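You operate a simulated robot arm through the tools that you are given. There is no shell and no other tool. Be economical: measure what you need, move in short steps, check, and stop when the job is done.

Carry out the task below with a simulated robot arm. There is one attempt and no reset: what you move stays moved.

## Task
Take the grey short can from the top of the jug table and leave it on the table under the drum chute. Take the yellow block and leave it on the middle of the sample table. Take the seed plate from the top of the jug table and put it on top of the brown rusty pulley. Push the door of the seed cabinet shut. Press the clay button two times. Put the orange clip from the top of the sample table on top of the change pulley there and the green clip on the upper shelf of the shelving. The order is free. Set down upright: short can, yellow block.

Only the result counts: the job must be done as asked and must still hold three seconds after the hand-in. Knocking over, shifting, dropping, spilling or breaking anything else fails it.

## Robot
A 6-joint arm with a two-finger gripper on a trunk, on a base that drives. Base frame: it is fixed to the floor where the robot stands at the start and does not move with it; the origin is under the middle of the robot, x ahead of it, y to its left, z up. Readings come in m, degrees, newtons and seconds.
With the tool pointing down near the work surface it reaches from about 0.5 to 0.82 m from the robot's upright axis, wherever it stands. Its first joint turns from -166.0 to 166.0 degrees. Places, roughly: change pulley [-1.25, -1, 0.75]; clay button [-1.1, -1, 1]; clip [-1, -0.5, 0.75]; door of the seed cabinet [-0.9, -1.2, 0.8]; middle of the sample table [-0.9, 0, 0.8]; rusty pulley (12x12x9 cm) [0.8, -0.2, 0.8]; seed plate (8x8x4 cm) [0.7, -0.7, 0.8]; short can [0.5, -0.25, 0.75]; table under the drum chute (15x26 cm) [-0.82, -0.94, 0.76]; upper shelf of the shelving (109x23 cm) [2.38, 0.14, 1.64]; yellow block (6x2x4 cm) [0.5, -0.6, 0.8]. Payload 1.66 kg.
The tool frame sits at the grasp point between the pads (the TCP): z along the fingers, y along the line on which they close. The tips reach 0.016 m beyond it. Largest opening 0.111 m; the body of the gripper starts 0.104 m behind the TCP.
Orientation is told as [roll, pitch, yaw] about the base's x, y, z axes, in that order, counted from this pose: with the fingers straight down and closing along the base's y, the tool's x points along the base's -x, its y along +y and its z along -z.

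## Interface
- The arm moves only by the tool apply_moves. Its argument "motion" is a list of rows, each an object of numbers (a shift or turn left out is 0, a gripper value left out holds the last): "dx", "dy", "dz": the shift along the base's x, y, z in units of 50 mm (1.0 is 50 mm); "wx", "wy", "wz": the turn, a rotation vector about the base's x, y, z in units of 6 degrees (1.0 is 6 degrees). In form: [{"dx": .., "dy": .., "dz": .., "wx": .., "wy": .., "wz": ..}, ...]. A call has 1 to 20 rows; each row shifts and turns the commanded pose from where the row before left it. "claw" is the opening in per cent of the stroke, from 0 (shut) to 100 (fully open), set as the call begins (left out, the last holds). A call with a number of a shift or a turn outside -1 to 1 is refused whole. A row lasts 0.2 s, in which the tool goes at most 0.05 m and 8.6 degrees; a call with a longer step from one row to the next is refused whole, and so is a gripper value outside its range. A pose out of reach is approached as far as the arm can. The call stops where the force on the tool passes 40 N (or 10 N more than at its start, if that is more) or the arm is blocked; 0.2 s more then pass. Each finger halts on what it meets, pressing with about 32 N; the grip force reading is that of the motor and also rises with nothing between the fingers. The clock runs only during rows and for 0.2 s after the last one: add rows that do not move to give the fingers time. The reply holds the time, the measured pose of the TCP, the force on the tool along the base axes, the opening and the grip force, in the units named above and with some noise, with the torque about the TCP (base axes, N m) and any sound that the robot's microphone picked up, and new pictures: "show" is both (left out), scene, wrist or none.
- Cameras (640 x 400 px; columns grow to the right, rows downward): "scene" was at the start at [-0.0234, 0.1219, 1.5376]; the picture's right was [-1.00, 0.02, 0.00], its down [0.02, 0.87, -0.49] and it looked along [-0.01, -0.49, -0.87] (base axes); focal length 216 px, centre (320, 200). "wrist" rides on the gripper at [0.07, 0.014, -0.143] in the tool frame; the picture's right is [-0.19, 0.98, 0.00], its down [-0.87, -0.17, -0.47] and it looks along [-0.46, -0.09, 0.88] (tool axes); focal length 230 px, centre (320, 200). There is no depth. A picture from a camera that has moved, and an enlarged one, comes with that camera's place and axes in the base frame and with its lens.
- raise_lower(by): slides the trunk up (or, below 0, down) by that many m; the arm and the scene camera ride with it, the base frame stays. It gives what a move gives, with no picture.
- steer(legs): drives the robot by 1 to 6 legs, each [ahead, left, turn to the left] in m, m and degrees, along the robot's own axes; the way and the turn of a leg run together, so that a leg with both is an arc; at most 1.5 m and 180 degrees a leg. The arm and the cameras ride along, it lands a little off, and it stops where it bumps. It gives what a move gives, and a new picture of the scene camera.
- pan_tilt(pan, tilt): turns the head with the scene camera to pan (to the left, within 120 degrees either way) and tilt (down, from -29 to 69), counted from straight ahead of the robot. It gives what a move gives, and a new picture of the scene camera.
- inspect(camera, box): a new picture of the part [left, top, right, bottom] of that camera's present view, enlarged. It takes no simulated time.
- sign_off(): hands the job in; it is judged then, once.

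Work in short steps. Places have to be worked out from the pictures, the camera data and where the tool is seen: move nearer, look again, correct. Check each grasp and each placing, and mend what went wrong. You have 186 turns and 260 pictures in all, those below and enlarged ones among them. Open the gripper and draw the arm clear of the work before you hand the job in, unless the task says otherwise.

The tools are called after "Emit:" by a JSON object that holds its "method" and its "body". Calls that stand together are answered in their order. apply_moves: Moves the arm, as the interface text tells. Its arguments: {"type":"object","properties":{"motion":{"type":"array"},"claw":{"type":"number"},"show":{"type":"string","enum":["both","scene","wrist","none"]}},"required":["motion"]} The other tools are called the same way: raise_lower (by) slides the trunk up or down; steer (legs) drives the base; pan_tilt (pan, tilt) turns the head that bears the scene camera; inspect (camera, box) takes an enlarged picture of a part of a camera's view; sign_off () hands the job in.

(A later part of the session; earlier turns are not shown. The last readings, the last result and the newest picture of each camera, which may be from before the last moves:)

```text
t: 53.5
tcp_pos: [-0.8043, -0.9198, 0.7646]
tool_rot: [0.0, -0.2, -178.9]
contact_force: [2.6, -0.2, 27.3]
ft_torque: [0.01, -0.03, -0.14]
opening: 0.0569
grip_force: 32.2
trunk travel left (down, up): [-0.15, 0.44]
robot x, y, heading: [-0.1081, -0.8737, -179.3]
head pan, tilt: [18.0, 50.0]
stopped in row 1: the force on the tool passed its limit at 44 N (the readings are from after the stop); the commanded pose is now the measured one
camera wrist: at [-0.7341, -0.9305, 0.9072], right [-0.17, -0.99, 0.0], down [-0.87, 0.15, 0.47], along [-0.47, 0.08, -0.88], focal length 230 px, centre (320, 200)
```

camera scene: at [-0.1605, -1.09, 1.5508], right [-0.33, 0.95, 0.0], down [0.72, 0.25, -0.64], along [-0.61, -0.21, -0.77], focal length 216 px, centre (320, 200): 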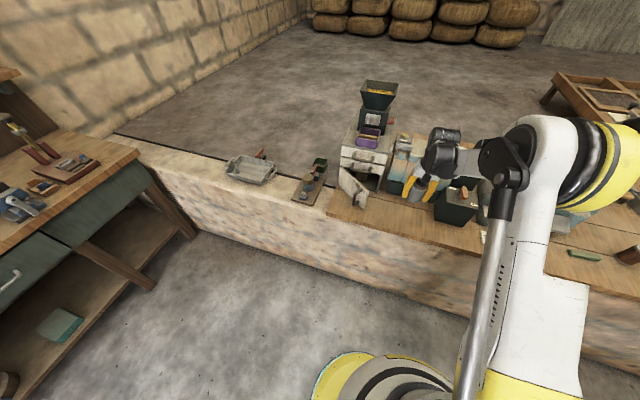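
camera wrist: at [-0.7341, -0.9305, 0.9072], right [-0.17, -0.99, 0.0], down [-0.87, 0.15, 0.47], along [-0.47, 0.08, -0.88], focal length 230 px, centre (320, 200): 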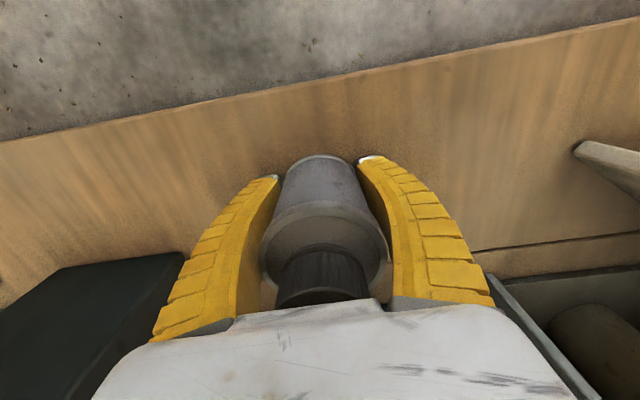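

The can touched down at TCP z≈0.768. I relieve the pressure a hair, open moderately, and then rise.

Emit:
{"method": "apply_moves", "body": {"motion": [{"dz": 0.03}, {"dz": 0}], "show": "none"}}

Emit:
{"method": "apply_moves", "body": {"motion": [{"dz": 0}, {"dz": 0}, {"dz": 0}], "claw": 72, "show": "wrist"}}

```text
t: 54.1
tcp_pos: [-0.8033, -0.9195, 0.7653]
tool_rot: [-0.1, -0.1, -178.9]
contact_force: [7.0, -2.3, 19.8]
ft_torque: [-0.1, -0.05, -0.02]
opening: 0.0556
grip_force: 31.3
trunk travel left (down, up): [-0.15, 0.44]
robot x, y, heading: [-0.1081, -0.8729, -178.9]
head pan, tilt: [18.0, 50.0]
```

```text
t: 55.0
tcp_pos: [-0.8058, -0.9186, 0.7647]
tool_rot: [0.0, 0.0, -178.9]
contact_force: [0.6, 1.1, 9.2]
ft_torque: [0.0, -0.01, 0.0]
opening: 0.0782
grip_force: 0.2
trunk travel left (down, up): [-0.15, 0.44]
robot x, y, heading: [-0.1075, -0.8703, -178.9]
head pan, tilt: [18.0, 50.0]
camera wrist: at [-0.7358, -0.9301, 0.907], right [-0.17, -0.99, 0.0], down [-0.87, 0.15, 0.47], along [-0.47, 0.08, -0.88], focal length 230 px, centre (320, 200)
```

wrist: 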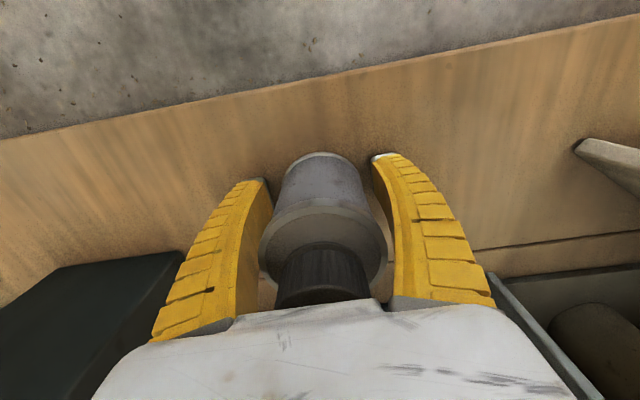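

Emit:
{"method": "apply_moves", "body": {"motion": [{"dz": 0.3}, {"dz": 0.6}, {"dz": 0.9}, {"dz": 0.9}, {"dz": 0.9}, {"dz": 0}], "show": "both"}}

```text
t: 56.4
tcp_pos: [-0.8045, -0.9168, 0.9429]
tool_rot: [0.1, -0.1, -178.9]
contact_force: [-0.1, -0.1, 0.1]
ft_torque: [0.01, -0.02, 0.0]
opening: 0.0811
grip_force: 0.4
trunk travel left (down, up): [-0.15, 0.44]
robot x, y, heading: [-0.1068, -0.8728, -179.0]
head pan, tilt: [18.0, 50.0]
camera scene: at [-0.1604, -1.0899, 1.5507], right [-0.33, 0.95, 0.0], down [0.72, 0.25, -0.64], along [-0.61, -0.21, -0.77], focal length 216 px, centre (320, 200)
camera wrist: at [-0.7343, -0.9284, 1.0855], right [-0.17, -0.99, 0.0], down [-0.87, 0.15, 0.47], along [-0.47, 0.08, -0.88], focal length 230 px, centre (320, 200)
```

scene: 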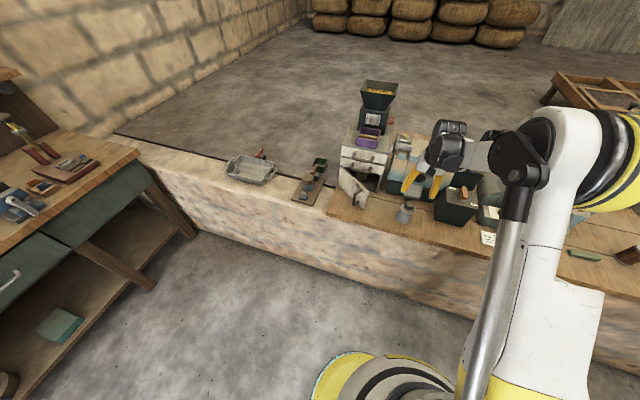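
wrist: 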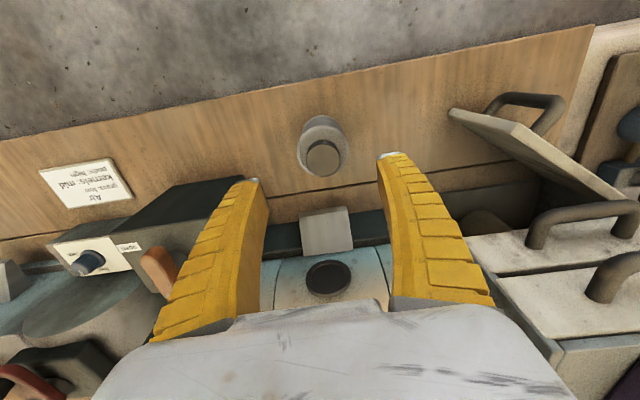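

The can stands upright under the chute. Now the door: I enlarge it in both cameras.

Emit:
{"method": "inspect", "body": {"camera": "scene", "box": [320, 70, 440, 230]}}

Emit:
{"method": "inspect", "body": {"camera": "wrist", "box": [400, 40, 640, 240]}}

```text
2.50 times, centred on (380, 150) of scene
camera zoom: at [-0.1604, -1.0899, 1.5507], right [-0.33, 0.95, 0.0], down [0.72, 0.25, -0.64], along [-0.61, -0.21, -0.77], focal length 541 px, centre (170, 325)
```

zoom: 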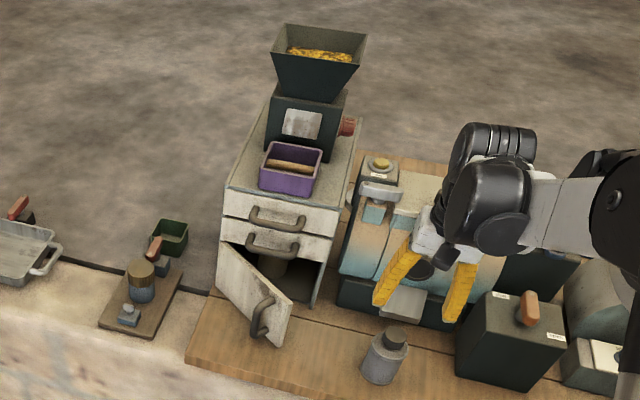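

```text
2.00 times, centred on (520, 140) of wrist
camera zoom: at [-0.7343, -0.9284, 1.0855], right [-0.17, -0.99, 0.0], down [-0.87, 0.15, 0.47], along [-0.47, 0.08, -0.88], focal length 460 px, centre (-80, 320)
```

zoom: 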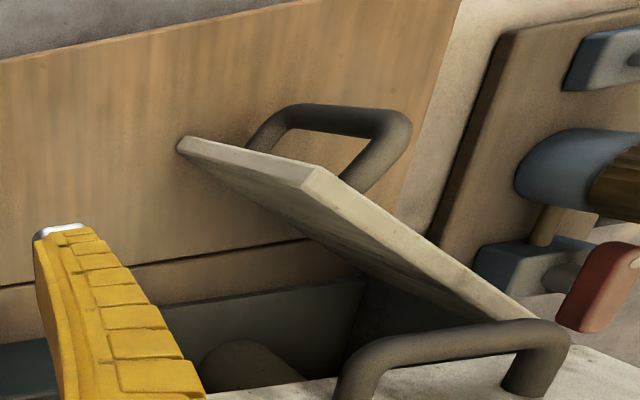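

Door: hinge near (-0.92,-1.25), free edge near (-0.80,-1.095), z 0.76–0.87, handle just inside the free edge. I'll back off, close the claw, tilt the fingers forward and drive 0.17 m left to push with the fingertips.

Emit:
{"method": "apply_moves", "body": {"motion": [{"dz": 0.9}, {"dz": 0.9}, {"dz": 0.7, "dx": 0.6}, {"dx": 0.9, "wy": 1}, {"dx": 0.9, "wy": 1}, {"wy": 1}, {"wy": 1}, {"wy": 1}, {"wy": 1}, {"wy": 1}, {"wy": 1}, {"wy": 1}, {"dz": 0}], "claw": 0, "show": "none"}}

Emit:
{"method": "steer", "body": {"legs": [[0, 0.17, 0]]}}

```text
t: 59.1
tcp_pos: [-0.685, -0.92, 1.0684]
tool_rot: [-1.5, -54.1, -178.2]
contact_force: [0.5, -0.3, -0.3]
ft_torque: [0.01, 0.01, -0.04]
opening: 0.0001
grip_force: 29.1
trunk travel left (down, up): [-0.15, 0.44]
robot x, y, heading: [-0.1122, -0.8744, -179.0]
head pan, tilt: [18.0, 50.0]
```

```text
t: 60.6
tcp_pos: [-0.6824, -1.0877, 1.0692]
tool_rot: [-1.4, -54.1, -178.3]
contact_force: [0.4, 0.0, -0.2]
ft_torque: [0.06, -0.02, 0.0]
opening: 0.0
grip_force: 28.8
trunk travel left (down, up): [-0.15, 0.44]
robot x, y, heading: [-0.1087, -1.0433, -178.9]
head pan, tilt: [18.0, 50.0]
camera scene: at [-0.1579, -1.2605, 1.5506], right [-0.32, 0.95, 0.0], down [0.72, 0.25, -0.64], along [-0.61, -0.21, -0.77], focal length 216 px, centre (320, 200)
```

scene: 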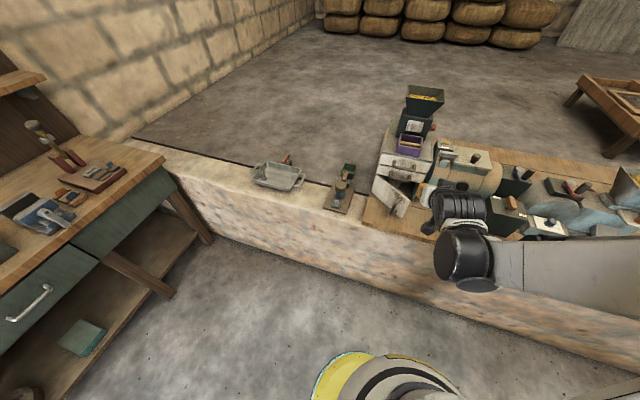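

I lower to door height on its outer side, near the free edge.

Emit:
{"method": "apply_moves", "body": {"motion": [{"dz": -0.8, "dy": -0.16}, {"dz": -0.8, "dy": -0.16}, {"dz": -0.8, "dy": -0.16}, {"dz": -0.8, "dy": -0.16}, {"dz": -0.8, "dy": -0.16}, {"dz": -0.7}, {"dz": 0}], "show": "both"}}

```text
t: 62.2
tcp_pos: [-0.7592, -1.1464, 0.9415]
tool_rot: [-1.5, -53.9, -178.2]
contact_force: [-0.1, -0.7, -0.4]
ft_torque: [-0.01, 0.0, 0.03]
opening: 0.0
grip_force: 28.5
out of reach, approached as far as the arm can: row 2, 3, 4, 5, 6
trunk travel left (down, up): [-0.15, 0.44]
robot x, y, heading: [-0.1051, -1.0403, -179.3]
head pan, tilt: [18.0, 50.0]
camera scene: at [-0.1578, -1.2596, 1.5508], right [-0.32, 0.95, 0.0], down [0.72, 0.25, -0.64], along [-0.61, -0.21, -0.77], focal length 216 px, centre (320, 200)
camera wrist: at [-0.6044, -1.159, 0.9695], right [-0.1, -0.98, 0.14], down [-0.13, 0.15, 0.98], along [-0.99, 0.08, -0.14], focal length 230 px, centre (320, 200)
```

scene: 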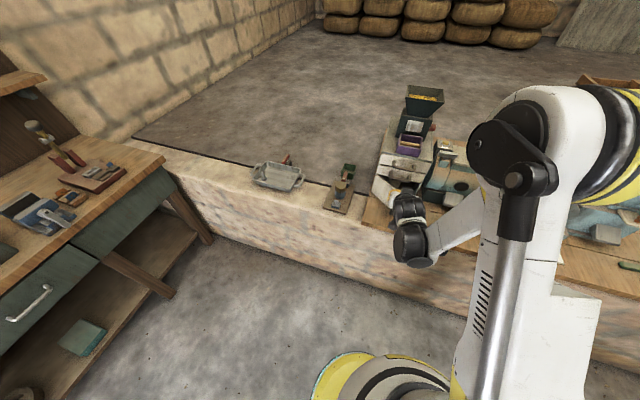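
wrist: 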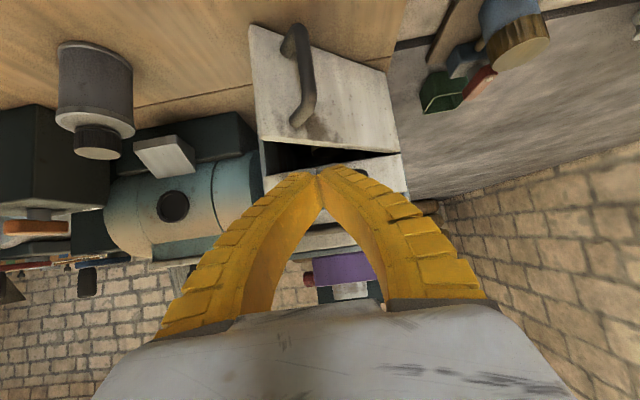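

The tilted pose is too close to the robot to reach. I raise the command back, then back the base off a little.

Emit:
{"method": "apply_moves", "body": {"motion": [{"dz": 0.9}, {"dz": 0.9}, {"dz": 0.9}, {"dz": 0}], "show": "none"}}

Emit:
{"method": "steer", "body": {"legs": [[-0.13, 0.1, 0]]}}

```text
t: 63.2
tcp_pos: [-0.7595, -1.1438, 1.0785]
tool_rot: [-1.4, -54.1, -178.3]
contact_force: [-0.2, 0.5, 0.5]
ft_torque: [-0.01, 0.03, 0.01]
opening: 0.0
grip_force: 28.9
trunk travel left (down, up): [-0.15, 0.44]
robot x, y, heading: [-0.1054, -1.041, -179.2]
head pan, tilt: [18.0, 50.0]
```

```text
t: 64.7
tcp_pos: [-0.6247, -1.2407, 1.0775]
tool_rot: [-1.5, -54.1, -178.3]
contact_force: [-0.9, 0.1, 0.3]
ft_torque: [0.01, 0.03, 0.01]
opening: 0.0001
grip_force: 28.5
trunk travel left (down, up): [-0.15, 0.44]
robot x, y, heading: [0.0318, -1.1389, -179.1]
head pan, tilt: [18.0, 50.0]
camera scene: at [-0.0226, -1.3574, 1.5507], right [-0.32, 0.95, 0.0], down [0.72, 0.25, -0.64], along [-0.61, -0.21, -0.77], focal length 216 px, centre (320, 200)
```

scene: 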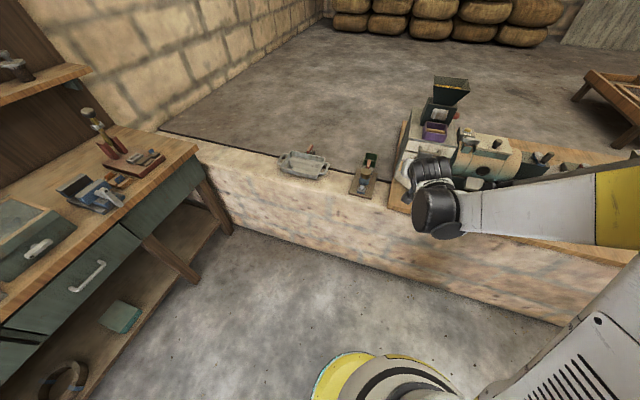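

Now I move above the outer side of the door (-0.74,-1.125) and down to z≈0.83.

Emit:
{"method": "apply_moves", "body": {"motion": [{"dx": -0.6, "dy": 0.6}, {"dx": -0.6, "dy": 0.6}, {"dx": -0.6, "dy": 0.6}, {"dx": -0.4, "dy": 0.5}, {"dz": -0.9}, {"dz": -0.9}, {"dz": -0.9}, {"dz": -0.9}, {"dz": -0.9}, {"dz": -0.45}, {"dz": 0}], "show": "both"}}

```text
t: 67.1
tcp_pos: [-0.7353, -1.1276, 0.8295]
tool_rot: [-1.5, -54.2, -178.3]
contact_force: [-0.5, 0.2, -0.1]
ft_torque: [-0.01, 0.02, -0.01]
opening: 0.0
grip_force: 28.9
trunk travel left (down, up): [-0.15, 0.44]
robot x, y, heading: [0.026, -1.1406, -179.1]
head pan, tilt: [18.0, 50.0]
camera scene: at [-0.0232, -1.3569, 1.5508], right [-0.32, 0.95, 0.0], down [0.72, 0.25, -0.64], along [-0.61, -0.21, -0.77], focal length 216 px, centre (320, 200)
camera wrist: at [-0.5799, -1.1388, 0.8561], right [-0.1, -0.98, 0.14], down [-0.13, 0.15, 0.98], along [-0.99, 0.08, -0.14], focal length 230 px, centre (320, 200)
```

scene: 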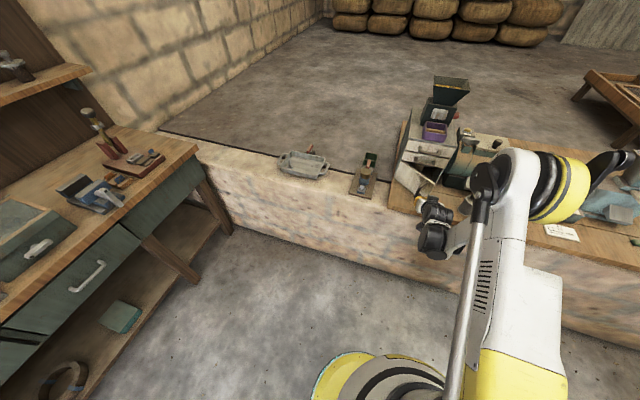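
wrist: 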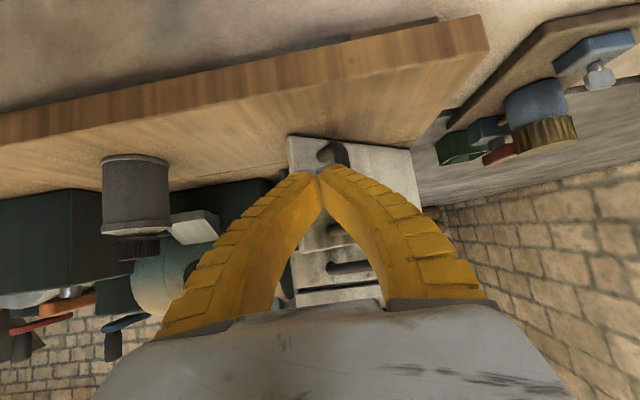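

The fingertip is beside the handle, just inside the free edge. I push in along the closing arc.

Emit:
{"method": "apply_moves", "body": {"motion": [{"dy": 0.24}, {"dx": -0.4}, {"dx": -0.4}, {"dx": -0.4}, {"dx": -0.4, "dy": 0.1}, {"dx": -0.4, "dy": 0.15}, {"dx": -0.4, "dy": 0.15}, {"dz": 0}], "show": "both"}}

```text
t: 68.3
tcp_pos: [-0.8135, -1.0977, 0.8289]
tool_rot: [-2.1, -53.7, -178.6]
contact_force: [9.7, 12.4, -1.5]
ft_torque: [-0.16, 0.15, 0.19]
opening: 0.0
grip_force: 27.6
trunk travel left (down, up): [-0.15, 0.44]
robot x, y, heading: [0.0276, -1.1375, -179.0]
head pan, tilt: [18.0, 50.0]
stopped in row 6: the force on the tool passed its limit at 45 N (the readings are from after the stop); the commanded pose is now the measured one
camera scene: at [-0.0221, -1.3558, 1.5509], right [-0.32, 0.95, 0.0], down [0.72, 0.25, -0.64], along [-0.61, -0.21, -0.77], focal length 216 px, centre (320, 200)
camera wrist: at [-0.6584, -1.111, 0.8561], right [-0.11, -0.98, 0.13], down [-0.13, 0.15, 0.98], along [-0.98, 0.09, -0.15], focal length 230 px, centre (320, 200)
```

scene: 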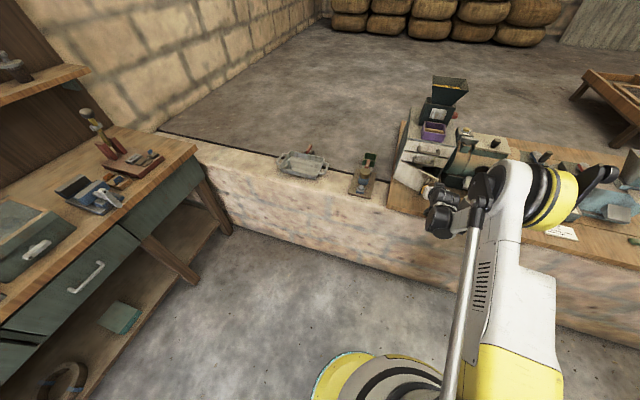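
wrist: 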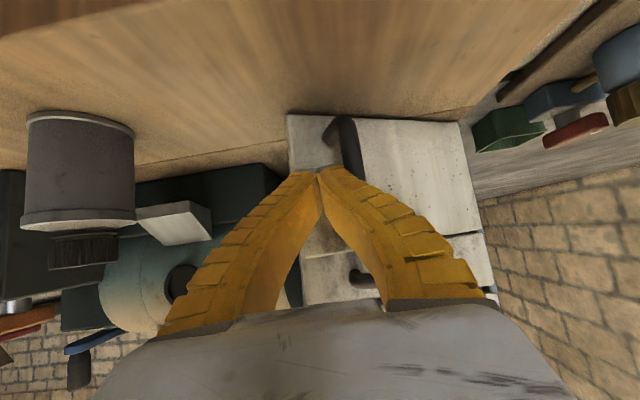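

Emit:
{"method": "inspect", "body": {"camera": "scene", "box": [370, 110, 490, 240]}}

Emit:
{"method": "inspect", "body": {"camera": "wrist", "box": [240, 80, 500, 280]}}

```text
3.08 times, centred on (430, 175) of scene
camera zoom: at [-0.0221, -1.3558, 1.5509], right [-0.32, 0.95, 0.0], down [0.72, 0.25, -0.64], along [-0.61, -0.21, -0.77], focal length 666 px, centre (-18, 277)
```

zoom: 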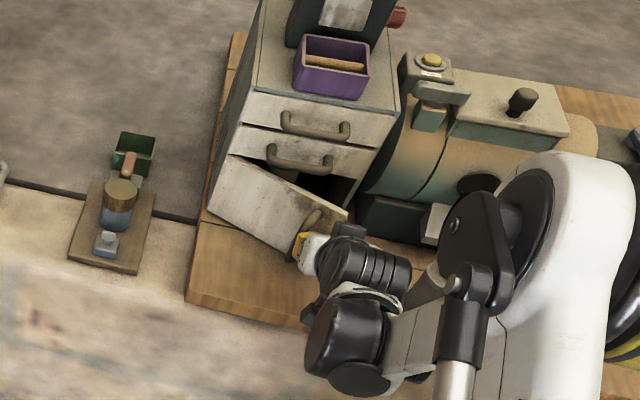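

```text
2.00 times, centred on (370, 180) of wrist
camera zoom: at [-0.6584, -1.111, 0.8561], right [-0.11, -0.98, 0.13], down [-0.13, 0.15, 0.98], along [-0.98, 0.09, -0.15], focal length 460 px, centre (220, 240)
```

zoom: 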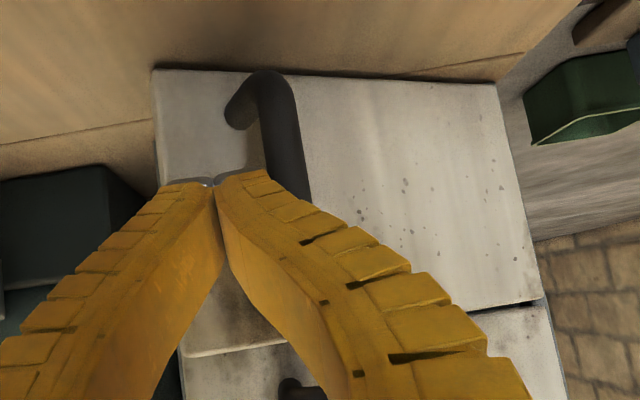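

The door is turning. I continue more slowly along the arc.

Emit:
{"method": "apply_moves", "body": {"motion": [{"dx": -0.2, "dy": 0.07}, {"dx": -0.2, "dy": 0.07}, {"dx": -0.2, "dy": 0.06}, {"dx": -0.2, "dy": 0.06}, {"dx": -0.2, "dy": 0.06}, {"dx": -0.2, "dy": 0.04}, {"dz": 0}], "show": "wrist"}}

```text
t: 69.0
tcp_pos: [-0.8346, -1.0837, 0.8285]
tool_rot: [-2.2, -53.6, -178.8]
contact_force: [6.7, 13.5, 2.8]
ft_torque: [-0.24, 0.12, 0.16]
opening: 0.0001
grip_force: 26.8
trunk travel left (down, up): [-0.15, 0.44]
robot x, y, heading: [0.0265, -1.1409, -179.5]
head pan, tilt: [18.0, 50.0]
stopped in row 3: the force on the tool passed its limit at 42 N (the readings are from after the stop); the commanded pose is now the measured one
camera wrist: at [-0.6796, -1.0982, 0.8561], right [-0.12, -0.98, 0.13], down [-0.13, 0.15, 0.98], along [-0.98, 0.1, -0.15], focal length 230 px, centre (320, 200)
```

wrist: 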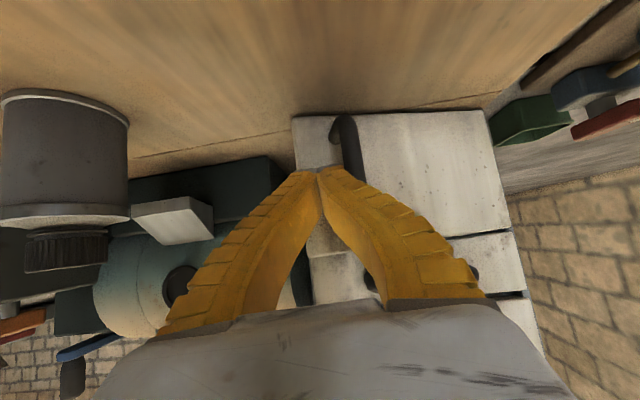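

Emit:
{"method": "apply_moves", "body": {"motion": [{"dy": 0.1}, {"dx": -0.2, "dy": 0.1}, {"dx": -0.2, "dy": 0.1}, {"dx": -0.2, "dy": 0.1}, {"dx": -0.2, "dy": 0.06}, {"dx": -0.2, "dy": 0.06}, {"dx": -0.2}, {"dz": 0}], "show": "wrist"}}

```text
t: 70.8
tcp_pos: [-0.8956, -1.0608, 0.8268]
tool_rot: [-2.0, -53.6, -178.8]
contact_force: [14.1, 7.9, -2.7]
ft_torque: [-0.11, 0.36, 0.53]
opening: 0.0003
grip_force: 28.1
trunk travel left (down, up): [-0.15, 0.44]
robot x, y, heading: [0.0303, -1.139, -179.6]
head pan, tilt: [18.0, 50.0]
camera wrist: at [-0.7404, -1.0749, 0.8554], right [-0.12, -0.98, 0.13], down [-0.13, 0.15, 0.98], along [-0.98, 0.1, -0.15], focal length 230 px, centre (320, 200)
```

wrist: 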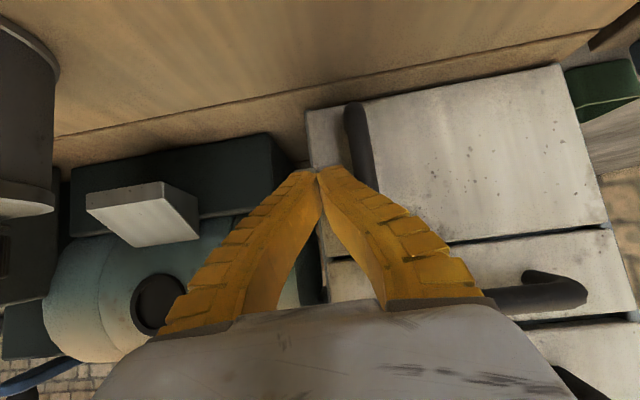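

Nearly shut. I push a bit further straight in.

Emit:
{"method": "apply_moves", "body": {"motion": [{"dx": -0.15}, {"dx": -0.15}, {"dx": -0.15}, {"dx": -0.15}, {"dz": 0}], "show": "both"}}

Emit:
{"method": "inspect", "body": {"camera": "scene", "box": [370, 110, 490, 240]}}

```text
t: 71.3
tcp_pos: [-0.9002, -1.0615, 0.8293]
tool_rot: [-2.1, -53.7, -178.6]
contact_force: [20.9, 2.7, 12.5]
ft_torque: [-0.35, 0.11, 0.51]
opening: 0.0
grip_force: 27.4
trunk travel left (down, up): [-0.15, 0.44]
robot x, y, heading: [0.03, -1.1368, -179.5]
head pan, tilt: [18.0, 50.0]
stopped in row 2: the force on the tool passed its limit at 46 N (the readings are from after the stop); the commanded pose is now the measured one
camera scene: at [-0.0195, -1.3555, 1.5511], right [-0.32, 0.95, 0.0], down [0.72, 0.24, -0.64], along [-0.61, -0.2, -0.76], focal length 216 px, centre (320, 200)
camera wrist: at [-0.7457, -1.0741, 0.8569], right [-0.12, -0.98, 0.13], down [-0.13, 0.15, 0.98], along [-0.98, 0.1, -0.15], focal length 230 px, centre (320, 200)
```

scene: 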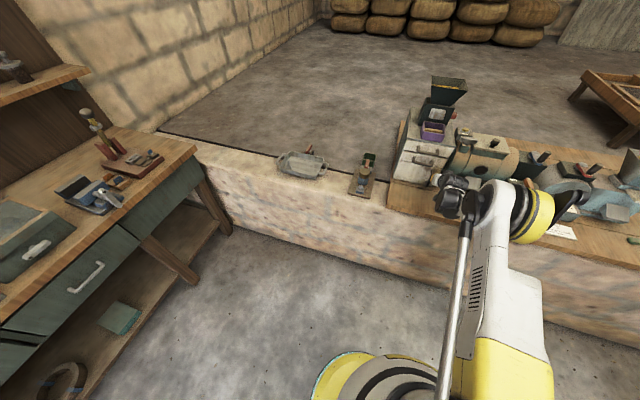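
wrist: 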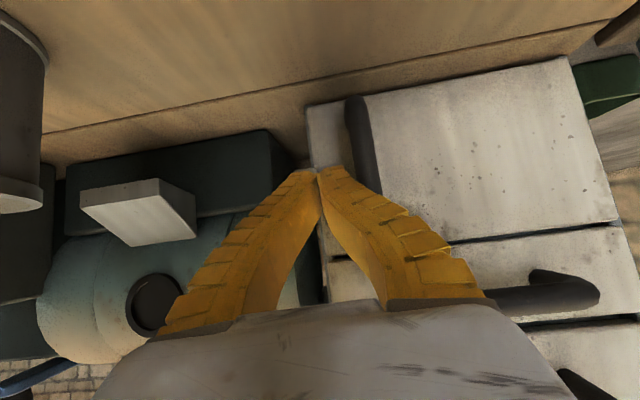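

```text
3.08 times, centred on (430, 175) of scene
camera zoom: at [-0.0195, -1.3555, 1.5511], right [-0.32, 0.95, 0.0], down [0.72, 0.24, -0.64], along [-0.61, -0.2, -0.76], focal length 666 px, centre (-18, 277)
```

zoom: 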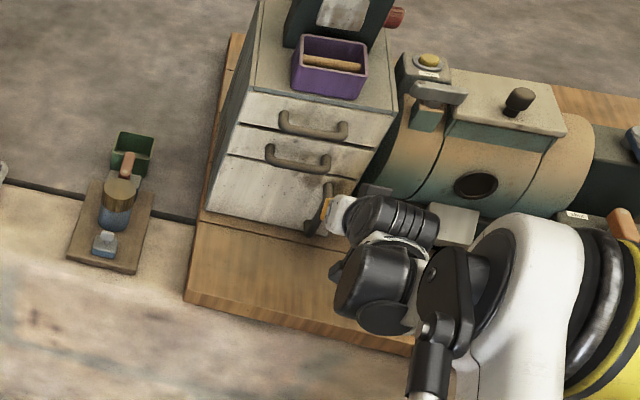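

The door met a hard stop. I back off and check whether it's really flush.

Emit:
{"method": "apply_moves", "body": {"motion": [{"dx": 0.5}, {"dx": 0.8}, {"dx": 0.8}, {"dx": 0.8}, {"dz": 0.5}, {"dz": 0}], "show": "wrist"}}

Emit:
{"method": "inspect", "body": {"camera": "scene", "box": [370, 60, 510, 220]}}

Emit:
{"method": "inspect", "body": {"camera": "wrist", "box": [200, 60, 520, 260]}}

```text
t: 72.7
tcp_pos: [-0.7561, -1.0643, 0.8526]
tool_rot: [-2.0, -53.4, -178.7]
contact_force: [-0.9, 0.1, -0.7]
ft_torque: [0.02, 0.01, 0.01]
opening: 0.0
grip_force: 28.3
trunk travel left (down, up): [-0.15, 0.44]
robot x, y, heading: [0.0303, -1.1405, -179.7]
head pan, tilt: [18.0, 50.0]
camera wrist: at [-0.6022, -1.0768, 0.8803], right [-0.12, -0.98, 0.13], down [-0.14, 0.15, 0.98], along [-0.98, 0.1, -0.15], focal length 230 px, centre (320, 200)
```

wrist: 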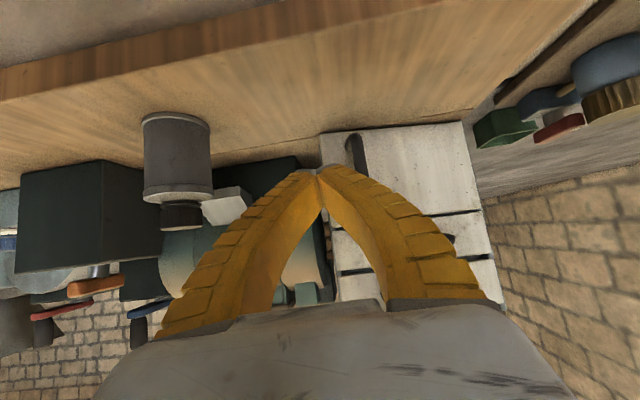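

```text
2.50 times, centred on (440, 140) of scene
camera zoom: at [-0.0235, -1.3558, 1.5507], right [-0.32, 0.95, 0.0], down [0.73, 0.24, -0.64], along [-0.61, -0.2, -0.77], focal length 541 px, centre (20, 350)
```

zoom: 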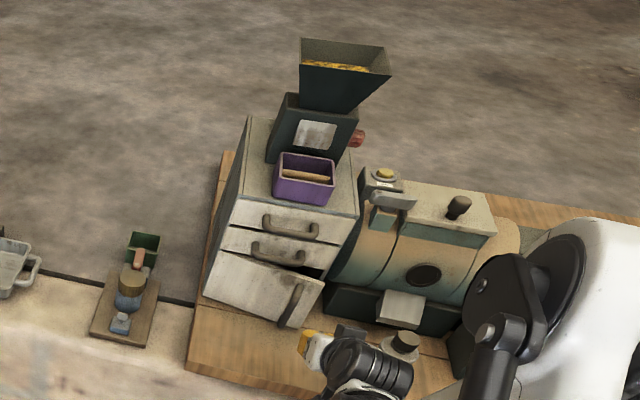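

```text
2.00 times, centred on (360, 160) of wrist
camera zoom: at [-0.6022, -1.0768, 0.8803], right [-0.12, -0.98, 0.13], down [-0.14, 0.15, 0.98], along [-0.98, 0.1, -0.15], focal length 460 px, centre (240, 280)
```

zoom: 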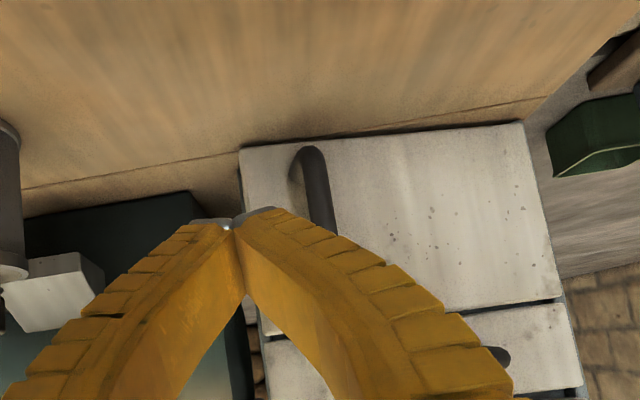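

The door swung back a little, probably dragged by the finger rubbing the handle. I push again and this time ease sideways off the handle before withdrawing.

Emit:
{"method": "apply_moves", "body": {"motion": [{"dz": -0.5, "dx": -0.4, "dy": 0.1}, {"dx": -0.6}, {"dx": -0.6}, {"dx": -0.5}, {"dx": -0.2}, {"dx": -0.15}, {"dx": -0.15}, {"dx": -0.1}, {"dx": -0.1}, {"dx": -0.1}, {"dz": 0}], "show": "wrist"}}

```text
t: 75.1
tcp_pos: [-0.9013, -1.0553, 0.8255]
tool_rot: [-2.0, -53.4, -178.6]
contact_force: [28.1, 8.7, -6.2]
ft_torque: [-0.14, 0.04, 0.54]
opening: 0.0
grip_force: 28.3
trunk travel left (down, up): [-0.15, 0.44]
robot x, y, heading: [0.0324, -1.1411, -179.4]
head pan, tilt: [18.0, 50.0]
camera wrist: at [-0.7461, -1.0693, 0.8547], right [-0.12, -0.98, 0.13], down [-0.14, 0.15, 0.98], along [-0.98, 0.1, -0.15], focal length 230 px, centre (320, 200)
```

wrist: 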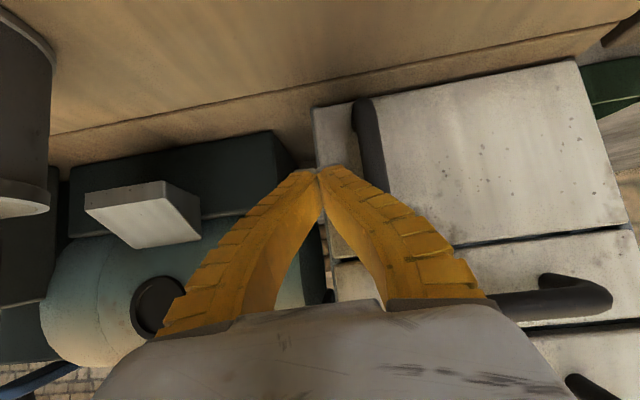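

Emit:
{"method": "inspect", "body": {"camera": "wrist", "box": [280, 60, 640, 300]}}

Emit:
{"method": "inspect", "body": {"camera": "scene", "box": [370, 120, 470, 220]}}

```text
1.67 times, centred on (460, 180) of wrist
camera zoom: at [-0.7461, -1.0693, 0.8547], right [-0.12, -0.98, 0.13], down [-0.14, 0.15, 0.98], along [-0.98, 0.1, -0.15], focal length 384 px, centre (87, 233)
```

zoom: 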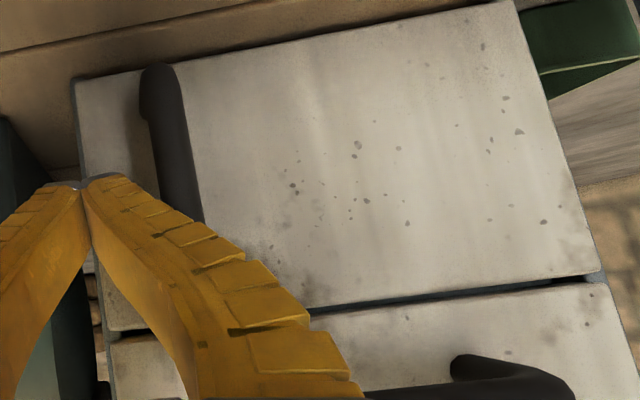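

```text
4.00 times, centred on (420, 170) of scene
camera zoom: at [-0.0213, -1.3549, 1.5508], right [-0.32, 0.95, 0.0], down [0.73, 0.24, -0.64], along [-0.61, -0.21, -0.77], focal length 866 px, centre (-80, 320)
```

zoom: 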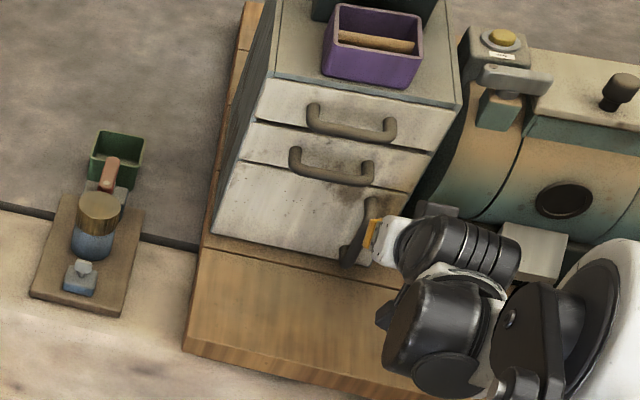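

Now it looks flush. I slide slightly +y while easing back, then withdraw.

Emit:
{"method": "apply_moves", "body": {"motion": [{"dx": 0.03, "dy": 0.08}, {"dx": 0.04, "dy": 0.08}, {"dx": 0.1, "dy": 0.08}, {"dx": 0.3, "dy": 0.05}, {"dx": 0.7}, {"dx": 0.8}, {"dz": 0}], "show": "wrist"}}

Emit:
{"method": "inspect", "body": {"camera": "scene", "box": [370, 110, 470, 220]}}

```text
t: 76.7
tcp_pos: [-0.8074, -1.0452, 0.827]
tool_rot: [-2.0, -53.5, -178.7]
contact_force: [-0.2, -0.1, -0.7]
ft_torque: [-0.02, -0.02, 0.01]
opening: 0.0
grip_force: 28.4
trunk travel left (down, up): [-0.15, 0.44]
robot x, y, heading: [0.0291, -1.1418, -179.7]
head pan, tilt: [18.0, 50.0]
camera wrist: at [-0.6519, -1.0584, 0.8547], right [-0.12, -0.98, 0.13], down [-0.14, 0.15, 0.98], along [-0.98, 0.1, -0.15], focal length 230 px, centre (320, 200)
```

wrist: 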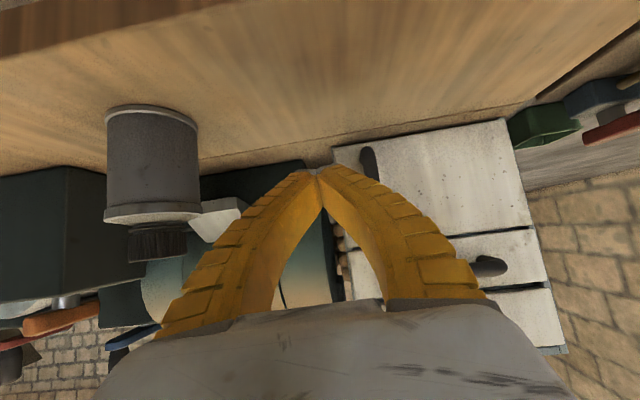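

```text
3.64 times, centred on (420, 165) of scene
camera zoom: at [-0.0234, -1.3558, 1.5507], right [-0.32, 0.95, 0.0], down [0.73, 0.24, -0.64], along [-0.61, -0.2, -0.77], focal length 787 px, centre (-44, 327)
```

zoom: 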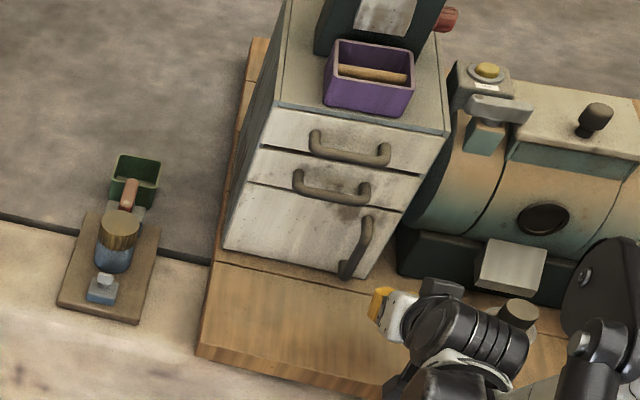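

The door is shut and the can undisturbed. Next the clay button: I raise the arm to look at the mill's side with the near-horizontal wrist camera.

Emit:
{"method": "apply_moves", "body": {"motion": [{"dx": 0.8}, {"dz": 0.9, "dx": 0.3}, {"dz": 0.9}, {"dz": 0.9}, {"dz": 0.9}, {"dz": 0.9}, {"dz": 0.9}, {"dz": 0.9}, {"dz": 0}], "show": "none"}}

Emit:
{"method": "steer", "body": {"legs": [[0.0, -0.45, 0]]}}

Emit:
{"method": "inspect", "body": {"camera": "wrist", "box": [0, 0, 640, 400]}}

```text
t: 78.7
tcp_pos: [-0.7496, -1.0427, 1.143]
tool_rot: [-2.1, -53.5, -178.5]
contact_force: [0.7, -0.3, -0.3]
ft_torque: [0.0, 0.0, 0.02]
opening: 0.0003
grip_force: 28.9
trunk travel left (down, up): [-0.15, 0.44]
robot x, y, heading: [0.0307, -1.1396, -179.5]
head pan, tilt: [18.0, 50.0]
```

```text
t: 81.4
tcp_pos: [-0.7564, -0.6036, 1.1429]
tool_rot: [-2.0, -53.4, -178.1]
contact_force: [0.0, 0.0, -0.9]
ft_torque: [-0.02, 0.02, 0.02]
opening: 0.0
grip_force: 28.7
trunk travel left (down, up): [-0.15, 0.44]
robot x, y, heading: [0.0197, -0.6932, -179.0]
head pan, tilt: [18.0, 50.0]
camera scene: at [-0.0283, -0.9085, 1.5508], right [-0.33, 0.94, 0.0], down [0.72, 0.25, -0.64], along [-0.61, -0.21, -0.77], focal length 216 px, centre (320, 200)
```

scene: 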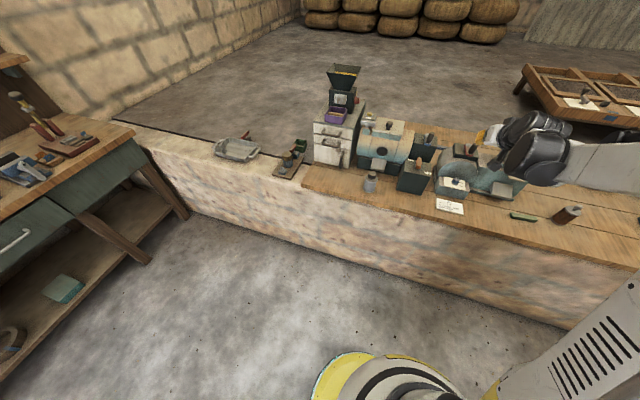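

```text
1.00 times, centred on (320, 200) of wrist (not enlarged: the box is as wide or as high as the picture)
camera zoom: at [-0.6014, -0.6156, 1.1704], right [-0.11, -0.99, 0.13], down [-0.14, 0.15, 0.98], along [-0.98, 0.09, -0.15], focal length 230 px, centre (320, 200)
```

zoom: 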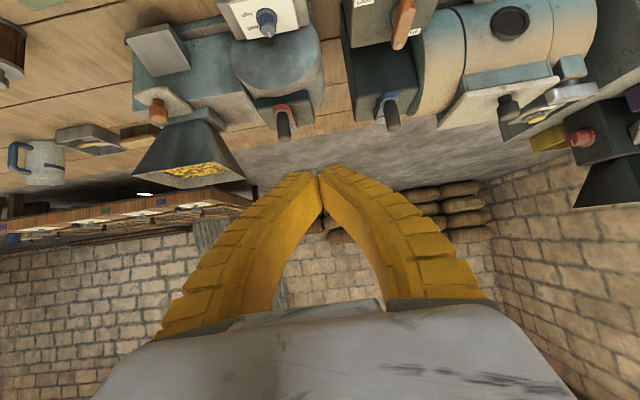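

Emit:
{"method": "inspect", "body": {"camera": "wrist", "box": [420, 40, 640, 220]}}

Emit:
{"method": "inspect", "body": {"camera": "wrist", "box": [220, 0, 480, 160]}}

Emit:
{"method": "inspect", "body": {"camera": "scene", "box": [290, 50, 550, 230]}}

```text
2.22 times, centred on (530, 130) of wrist
camera zoom: at [-0.6014, -0.6156, 1.1704], right [-0.11, -0.99, 0.13], down [-0.14, 0.15, 0.98], along [-0.98, 0.09, -0.15], focal length 511 px, centre (-147, 356)
```

zoom: 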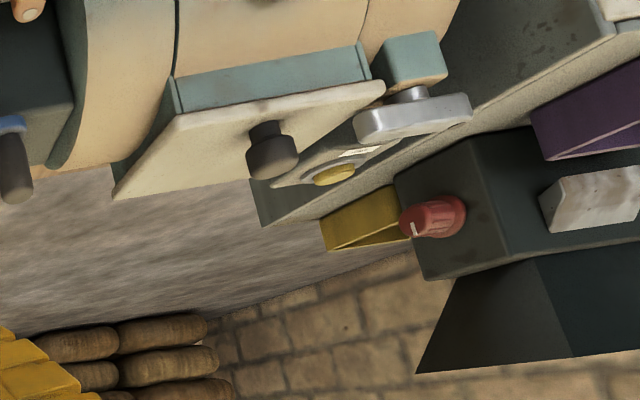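

```text
2.46 times, centred on (350, 80) of wrist
camera zoom: at [-0.6014, -0.6156, 1.1704], right [-0.11, -0.99, 0.13], down [-0.14, 0.15, 0.98], along [-0.98, 0.09, -0.15], focal length 566 px, centre (246, 495)
```

zoom: 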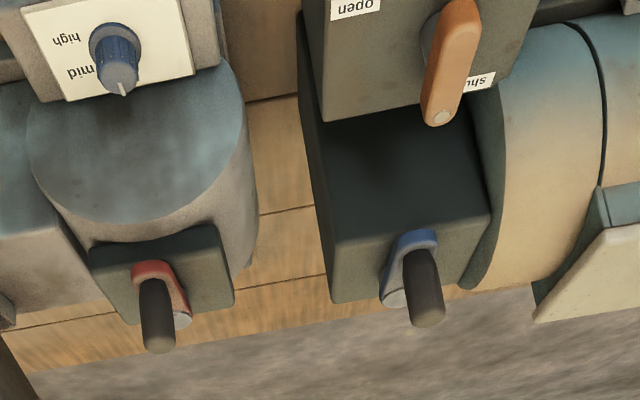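

```text
2.22 times, centred on (420, 140) of scene
camera zoom: at [-0.0283, -0.9085, 1.5508], right [-0.33, 0.94, 0.0], down [0.72, 0.25, -0.64], along [-0.61, -0.21, -0.77], focal length 481 px, centre (98, 333)
```

zoom: 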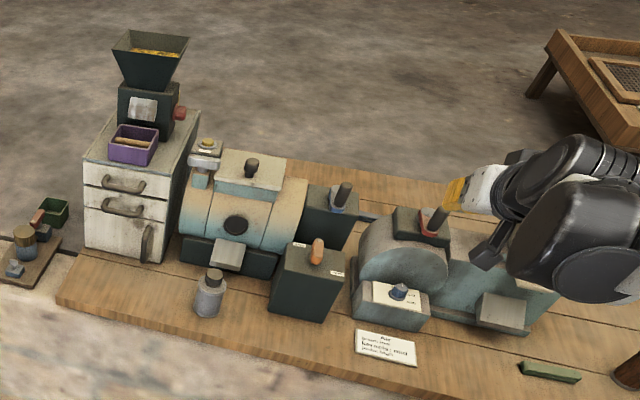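

The red part is a dial; the labelled yellow-tan disc behind the drum is the button. I still need to find the orange clip and change pulley, so I straighten the tool, raise it and move over the back of the table.

Emit:
{"method": "apply_moves", "body": {"motion": [{"dz": 0.9}, {"dz": 0.9}, {"dz": 0.9}, {"wy": -1}, {"wy": -1}, {"wy": -1}, {"wy": -1}, {"wy": -1}, {"wy": -1}, {"wy": -1}, {"wy": -1}, {"wy": -0.9}, {"dz": 0}], "show": "none"}}

Emit:
{"method": "steer", "body": {"legs": [[0.22, 0.2, 0]]}}

Emit:
{"method": "inspect", "body": {"camera": "wrist", "box": [0, 0, 640, 400]}}

```text
t: 84.2
tcp_pos: [-0.7238, -0.6081, 1.2575]
tool_rot: [-0.6, 0.0, -178.8]
contact_force: [0.6, -0.5, -0.3]
ft_torque: [0.0, -0.01, -0.04]
opening: 0.0
grip_force: 28.9
out of reach, approached as far as the arm can: row 11, 12
trunk travel left (down, up): [-0.15, 0.44]
robot x, y, heading: [0.0208, -0.6959, -178.6]
head pan, tilt: [18.0, 50.0]
```

```text
t: 86.3
tcp_pos: [-0.9429, -0.805, 1.2578]
tool_rot: [-0.6, 0.0, -179.2]
contact_force: [-0.3, 0.0, -0.1]
ft_torque: [0.01, -0.02, 0.01]
opening: 0.0
grip_force: 28.8
trunk travel left (down, up): [-0.15, 0.44]
robot x, y, heading: [-0.198, -0.8951, -179.2]
head pan, tilt: [18.0, 50.0]
camera scene: at [-0.2491, -1.1125, 1.5506], right [-0.32, 0.95, 0.0], down [0.73, 0.25, -0.64], along [-0.61, -0.21, -0.77], focal length 216 px, centre (320, 200)
```

scene: 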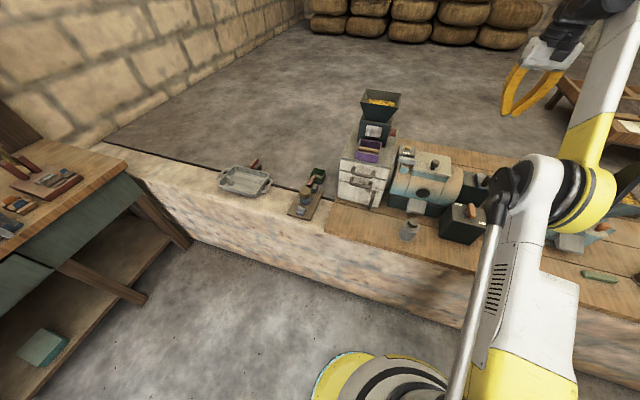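

```text
1.00 times, centred on (320, 200) of wrist (not enlarged: the box is as wide or as high as the picture)
camera zoom: at [-0.8738, -0.819, 1.3994], right [-0.18, -0.98, -0.01], down [-0.87, 0.15, 0.47], along [-0.47, 0.09, -0.88], focal length 230 px, centre (320, 200)
```

zoom: 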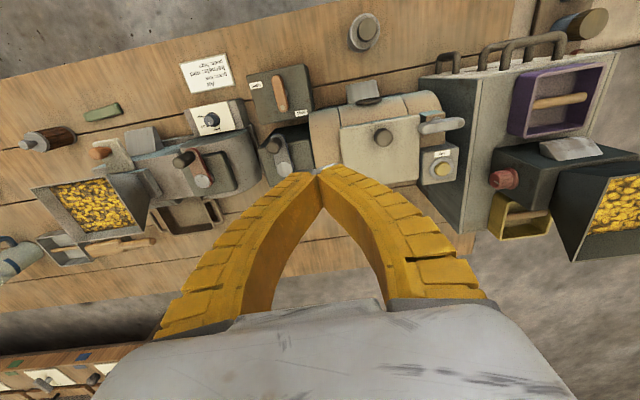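

Very useful map. The spot (-1.25,-1.0) is hidden behind my fingers, so I raise the trunk, open the claw and shift -y.

Emit:
{"method": "raise_lower", "body": {"by": 0.12}}

Emit:
{"method": "apply_moves", "body": {"motion": [{"dy": -0.8}, {"dy": -0.8}, {"dy": -0.8}, {"dy": -0.8}, {"dz": 0}], "claw": 100, "show": "wrist"}}

```text
t: 87.8
tcp_pos: [-0.9428, -0.8056, 1.3767]
tool_rot: [-0.4, -0.1, -179.3]
contact_force: [0.4, 0.3, 0.9]
ft_torque: [0.03, -0.02, -0.01]
opening: 0.0
grip_force: 28.2
trunk travel left (down, up): [-0.27, 0.32]
robot x, y, heading: [-0.1965, -0.8941, -179.2]
head pan, tilt: [18.0, 50.0]
```

```text
t: 89.0
tcp_pos: [-0.9429, -0.965, 1.3781]
tool_rot: [-0.5, -0.1, -179.3]
contact_force: [-0.5, -0.1, -0.8]
ft_torque: [-0.02, 0.03, 0.0]
opening: 0.1108
grip_force: 0.0
trunk travel left (down, up): [-0.27, 0.32]
robot x, y, heading: [-0.1929, -0.8968, -179.2]
head pan, tilt: [18.0, 50.0]
camera wrist: at [-0.8738, -0.9779, 1.5192], right [-0.18, -0.98, -0.01], down [-0.87, 0.15, 0.47], along [-0.47, 0.09, -0.88], focal length 230 px, centre (320, 200)
```

wrist: 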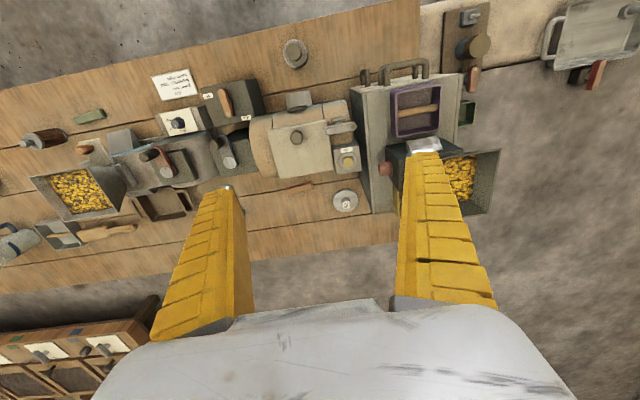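

Emit:
{"method": "inspect", "body": {"camera": "wrist", "box": [230, 80, 430, 230]}}

```text
2.67 times, centred on (330, 155) of wrist
camera zoom: at [-0.8738, -0.9779, 1.5192], right [-0.18, -0.98, -0.01], down [-0.87, 0.15, 0.47], along [-0.47, 0.09, -0.88], focal length 614 px, centre (293, 320)
```

zoom: 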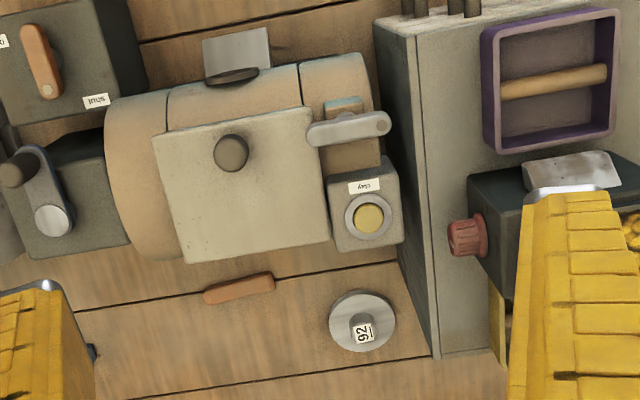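

Clear now: the yellow button is labelled "clay" (about (-1.10,-1.013)), the orange clip lies at (-1.21,-0.84) along y, and the change pulley is at (-1.29,-0.995). These are far back, so I check how close the base can get.

Emit:
{"method": "steer", "body": {"legs": [[0.14, 0.0, 0]]}}

Emit:
{"method": "pan_tilt", "body": {"pan": 30, "tilt": 69}}

```text
t: 90.3
tcp_pos: [-1.0847, -0.9683, 1.3771]
tool_rot: [-0.5, -0.1, -179.3]
contact_force: [-0.7, -0.4, -0.5]
ft_torque: [0.04, -0.08, -0.02]
opening: 0.111
grip_force: 0.1
trunk travel left (down, up): [-0.27, 0.32]
robot x, y, heading: [-0.3367, -0.8955, -179.6]
head pan, tilt: [18.0, 50.0]
camera scene: at [-0.3911, -1.114, 1.6706], right [-0.32, 0.95, 0.0], down [0.73, 0.25, -0.64], along [-0.61, -0.21, -0.77], focal length 216 px, centre (320, 200)
```

scene: 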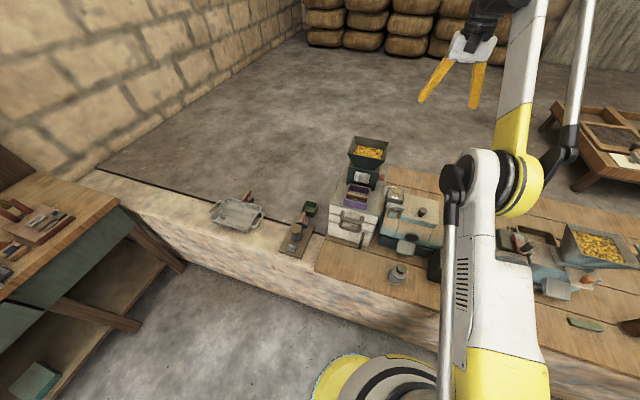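

```text
t: 91.1
tcp_pos: [-1.084, -0.9672, 1.3771]
tool_rot: [-0.5, -0.1, -179.3]
contact_force: [0.3, 0.6, -0.5]
ft_torque: [-0.01, -0.01, -0.01]
opening: 0.1111
grip_force: 0.1
trunk travel left (down, up): [-0.27, 0.32]
robot x, y, heading: [-0.3378, -0.8977, -179.5]
head pan, tilt: [30.0, 68.8]
camera scene: at [-0.3649, -1.1178, 1.6488], right [-0.51, 0.86, 0.0], down [0.8, 0.48, -0.36], along [-0.31, -0.19, -0.93], focal length 216 px, centre (320, 200)
```

scene: 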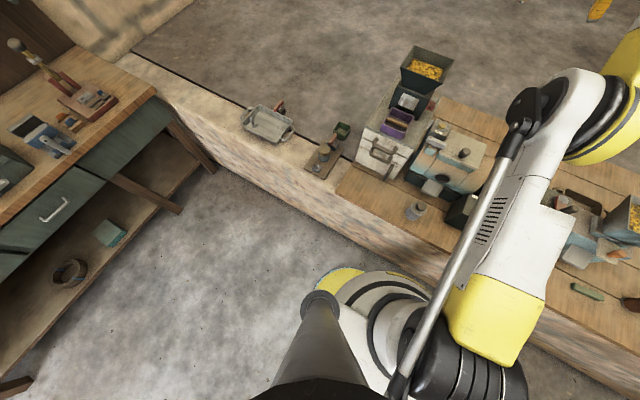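

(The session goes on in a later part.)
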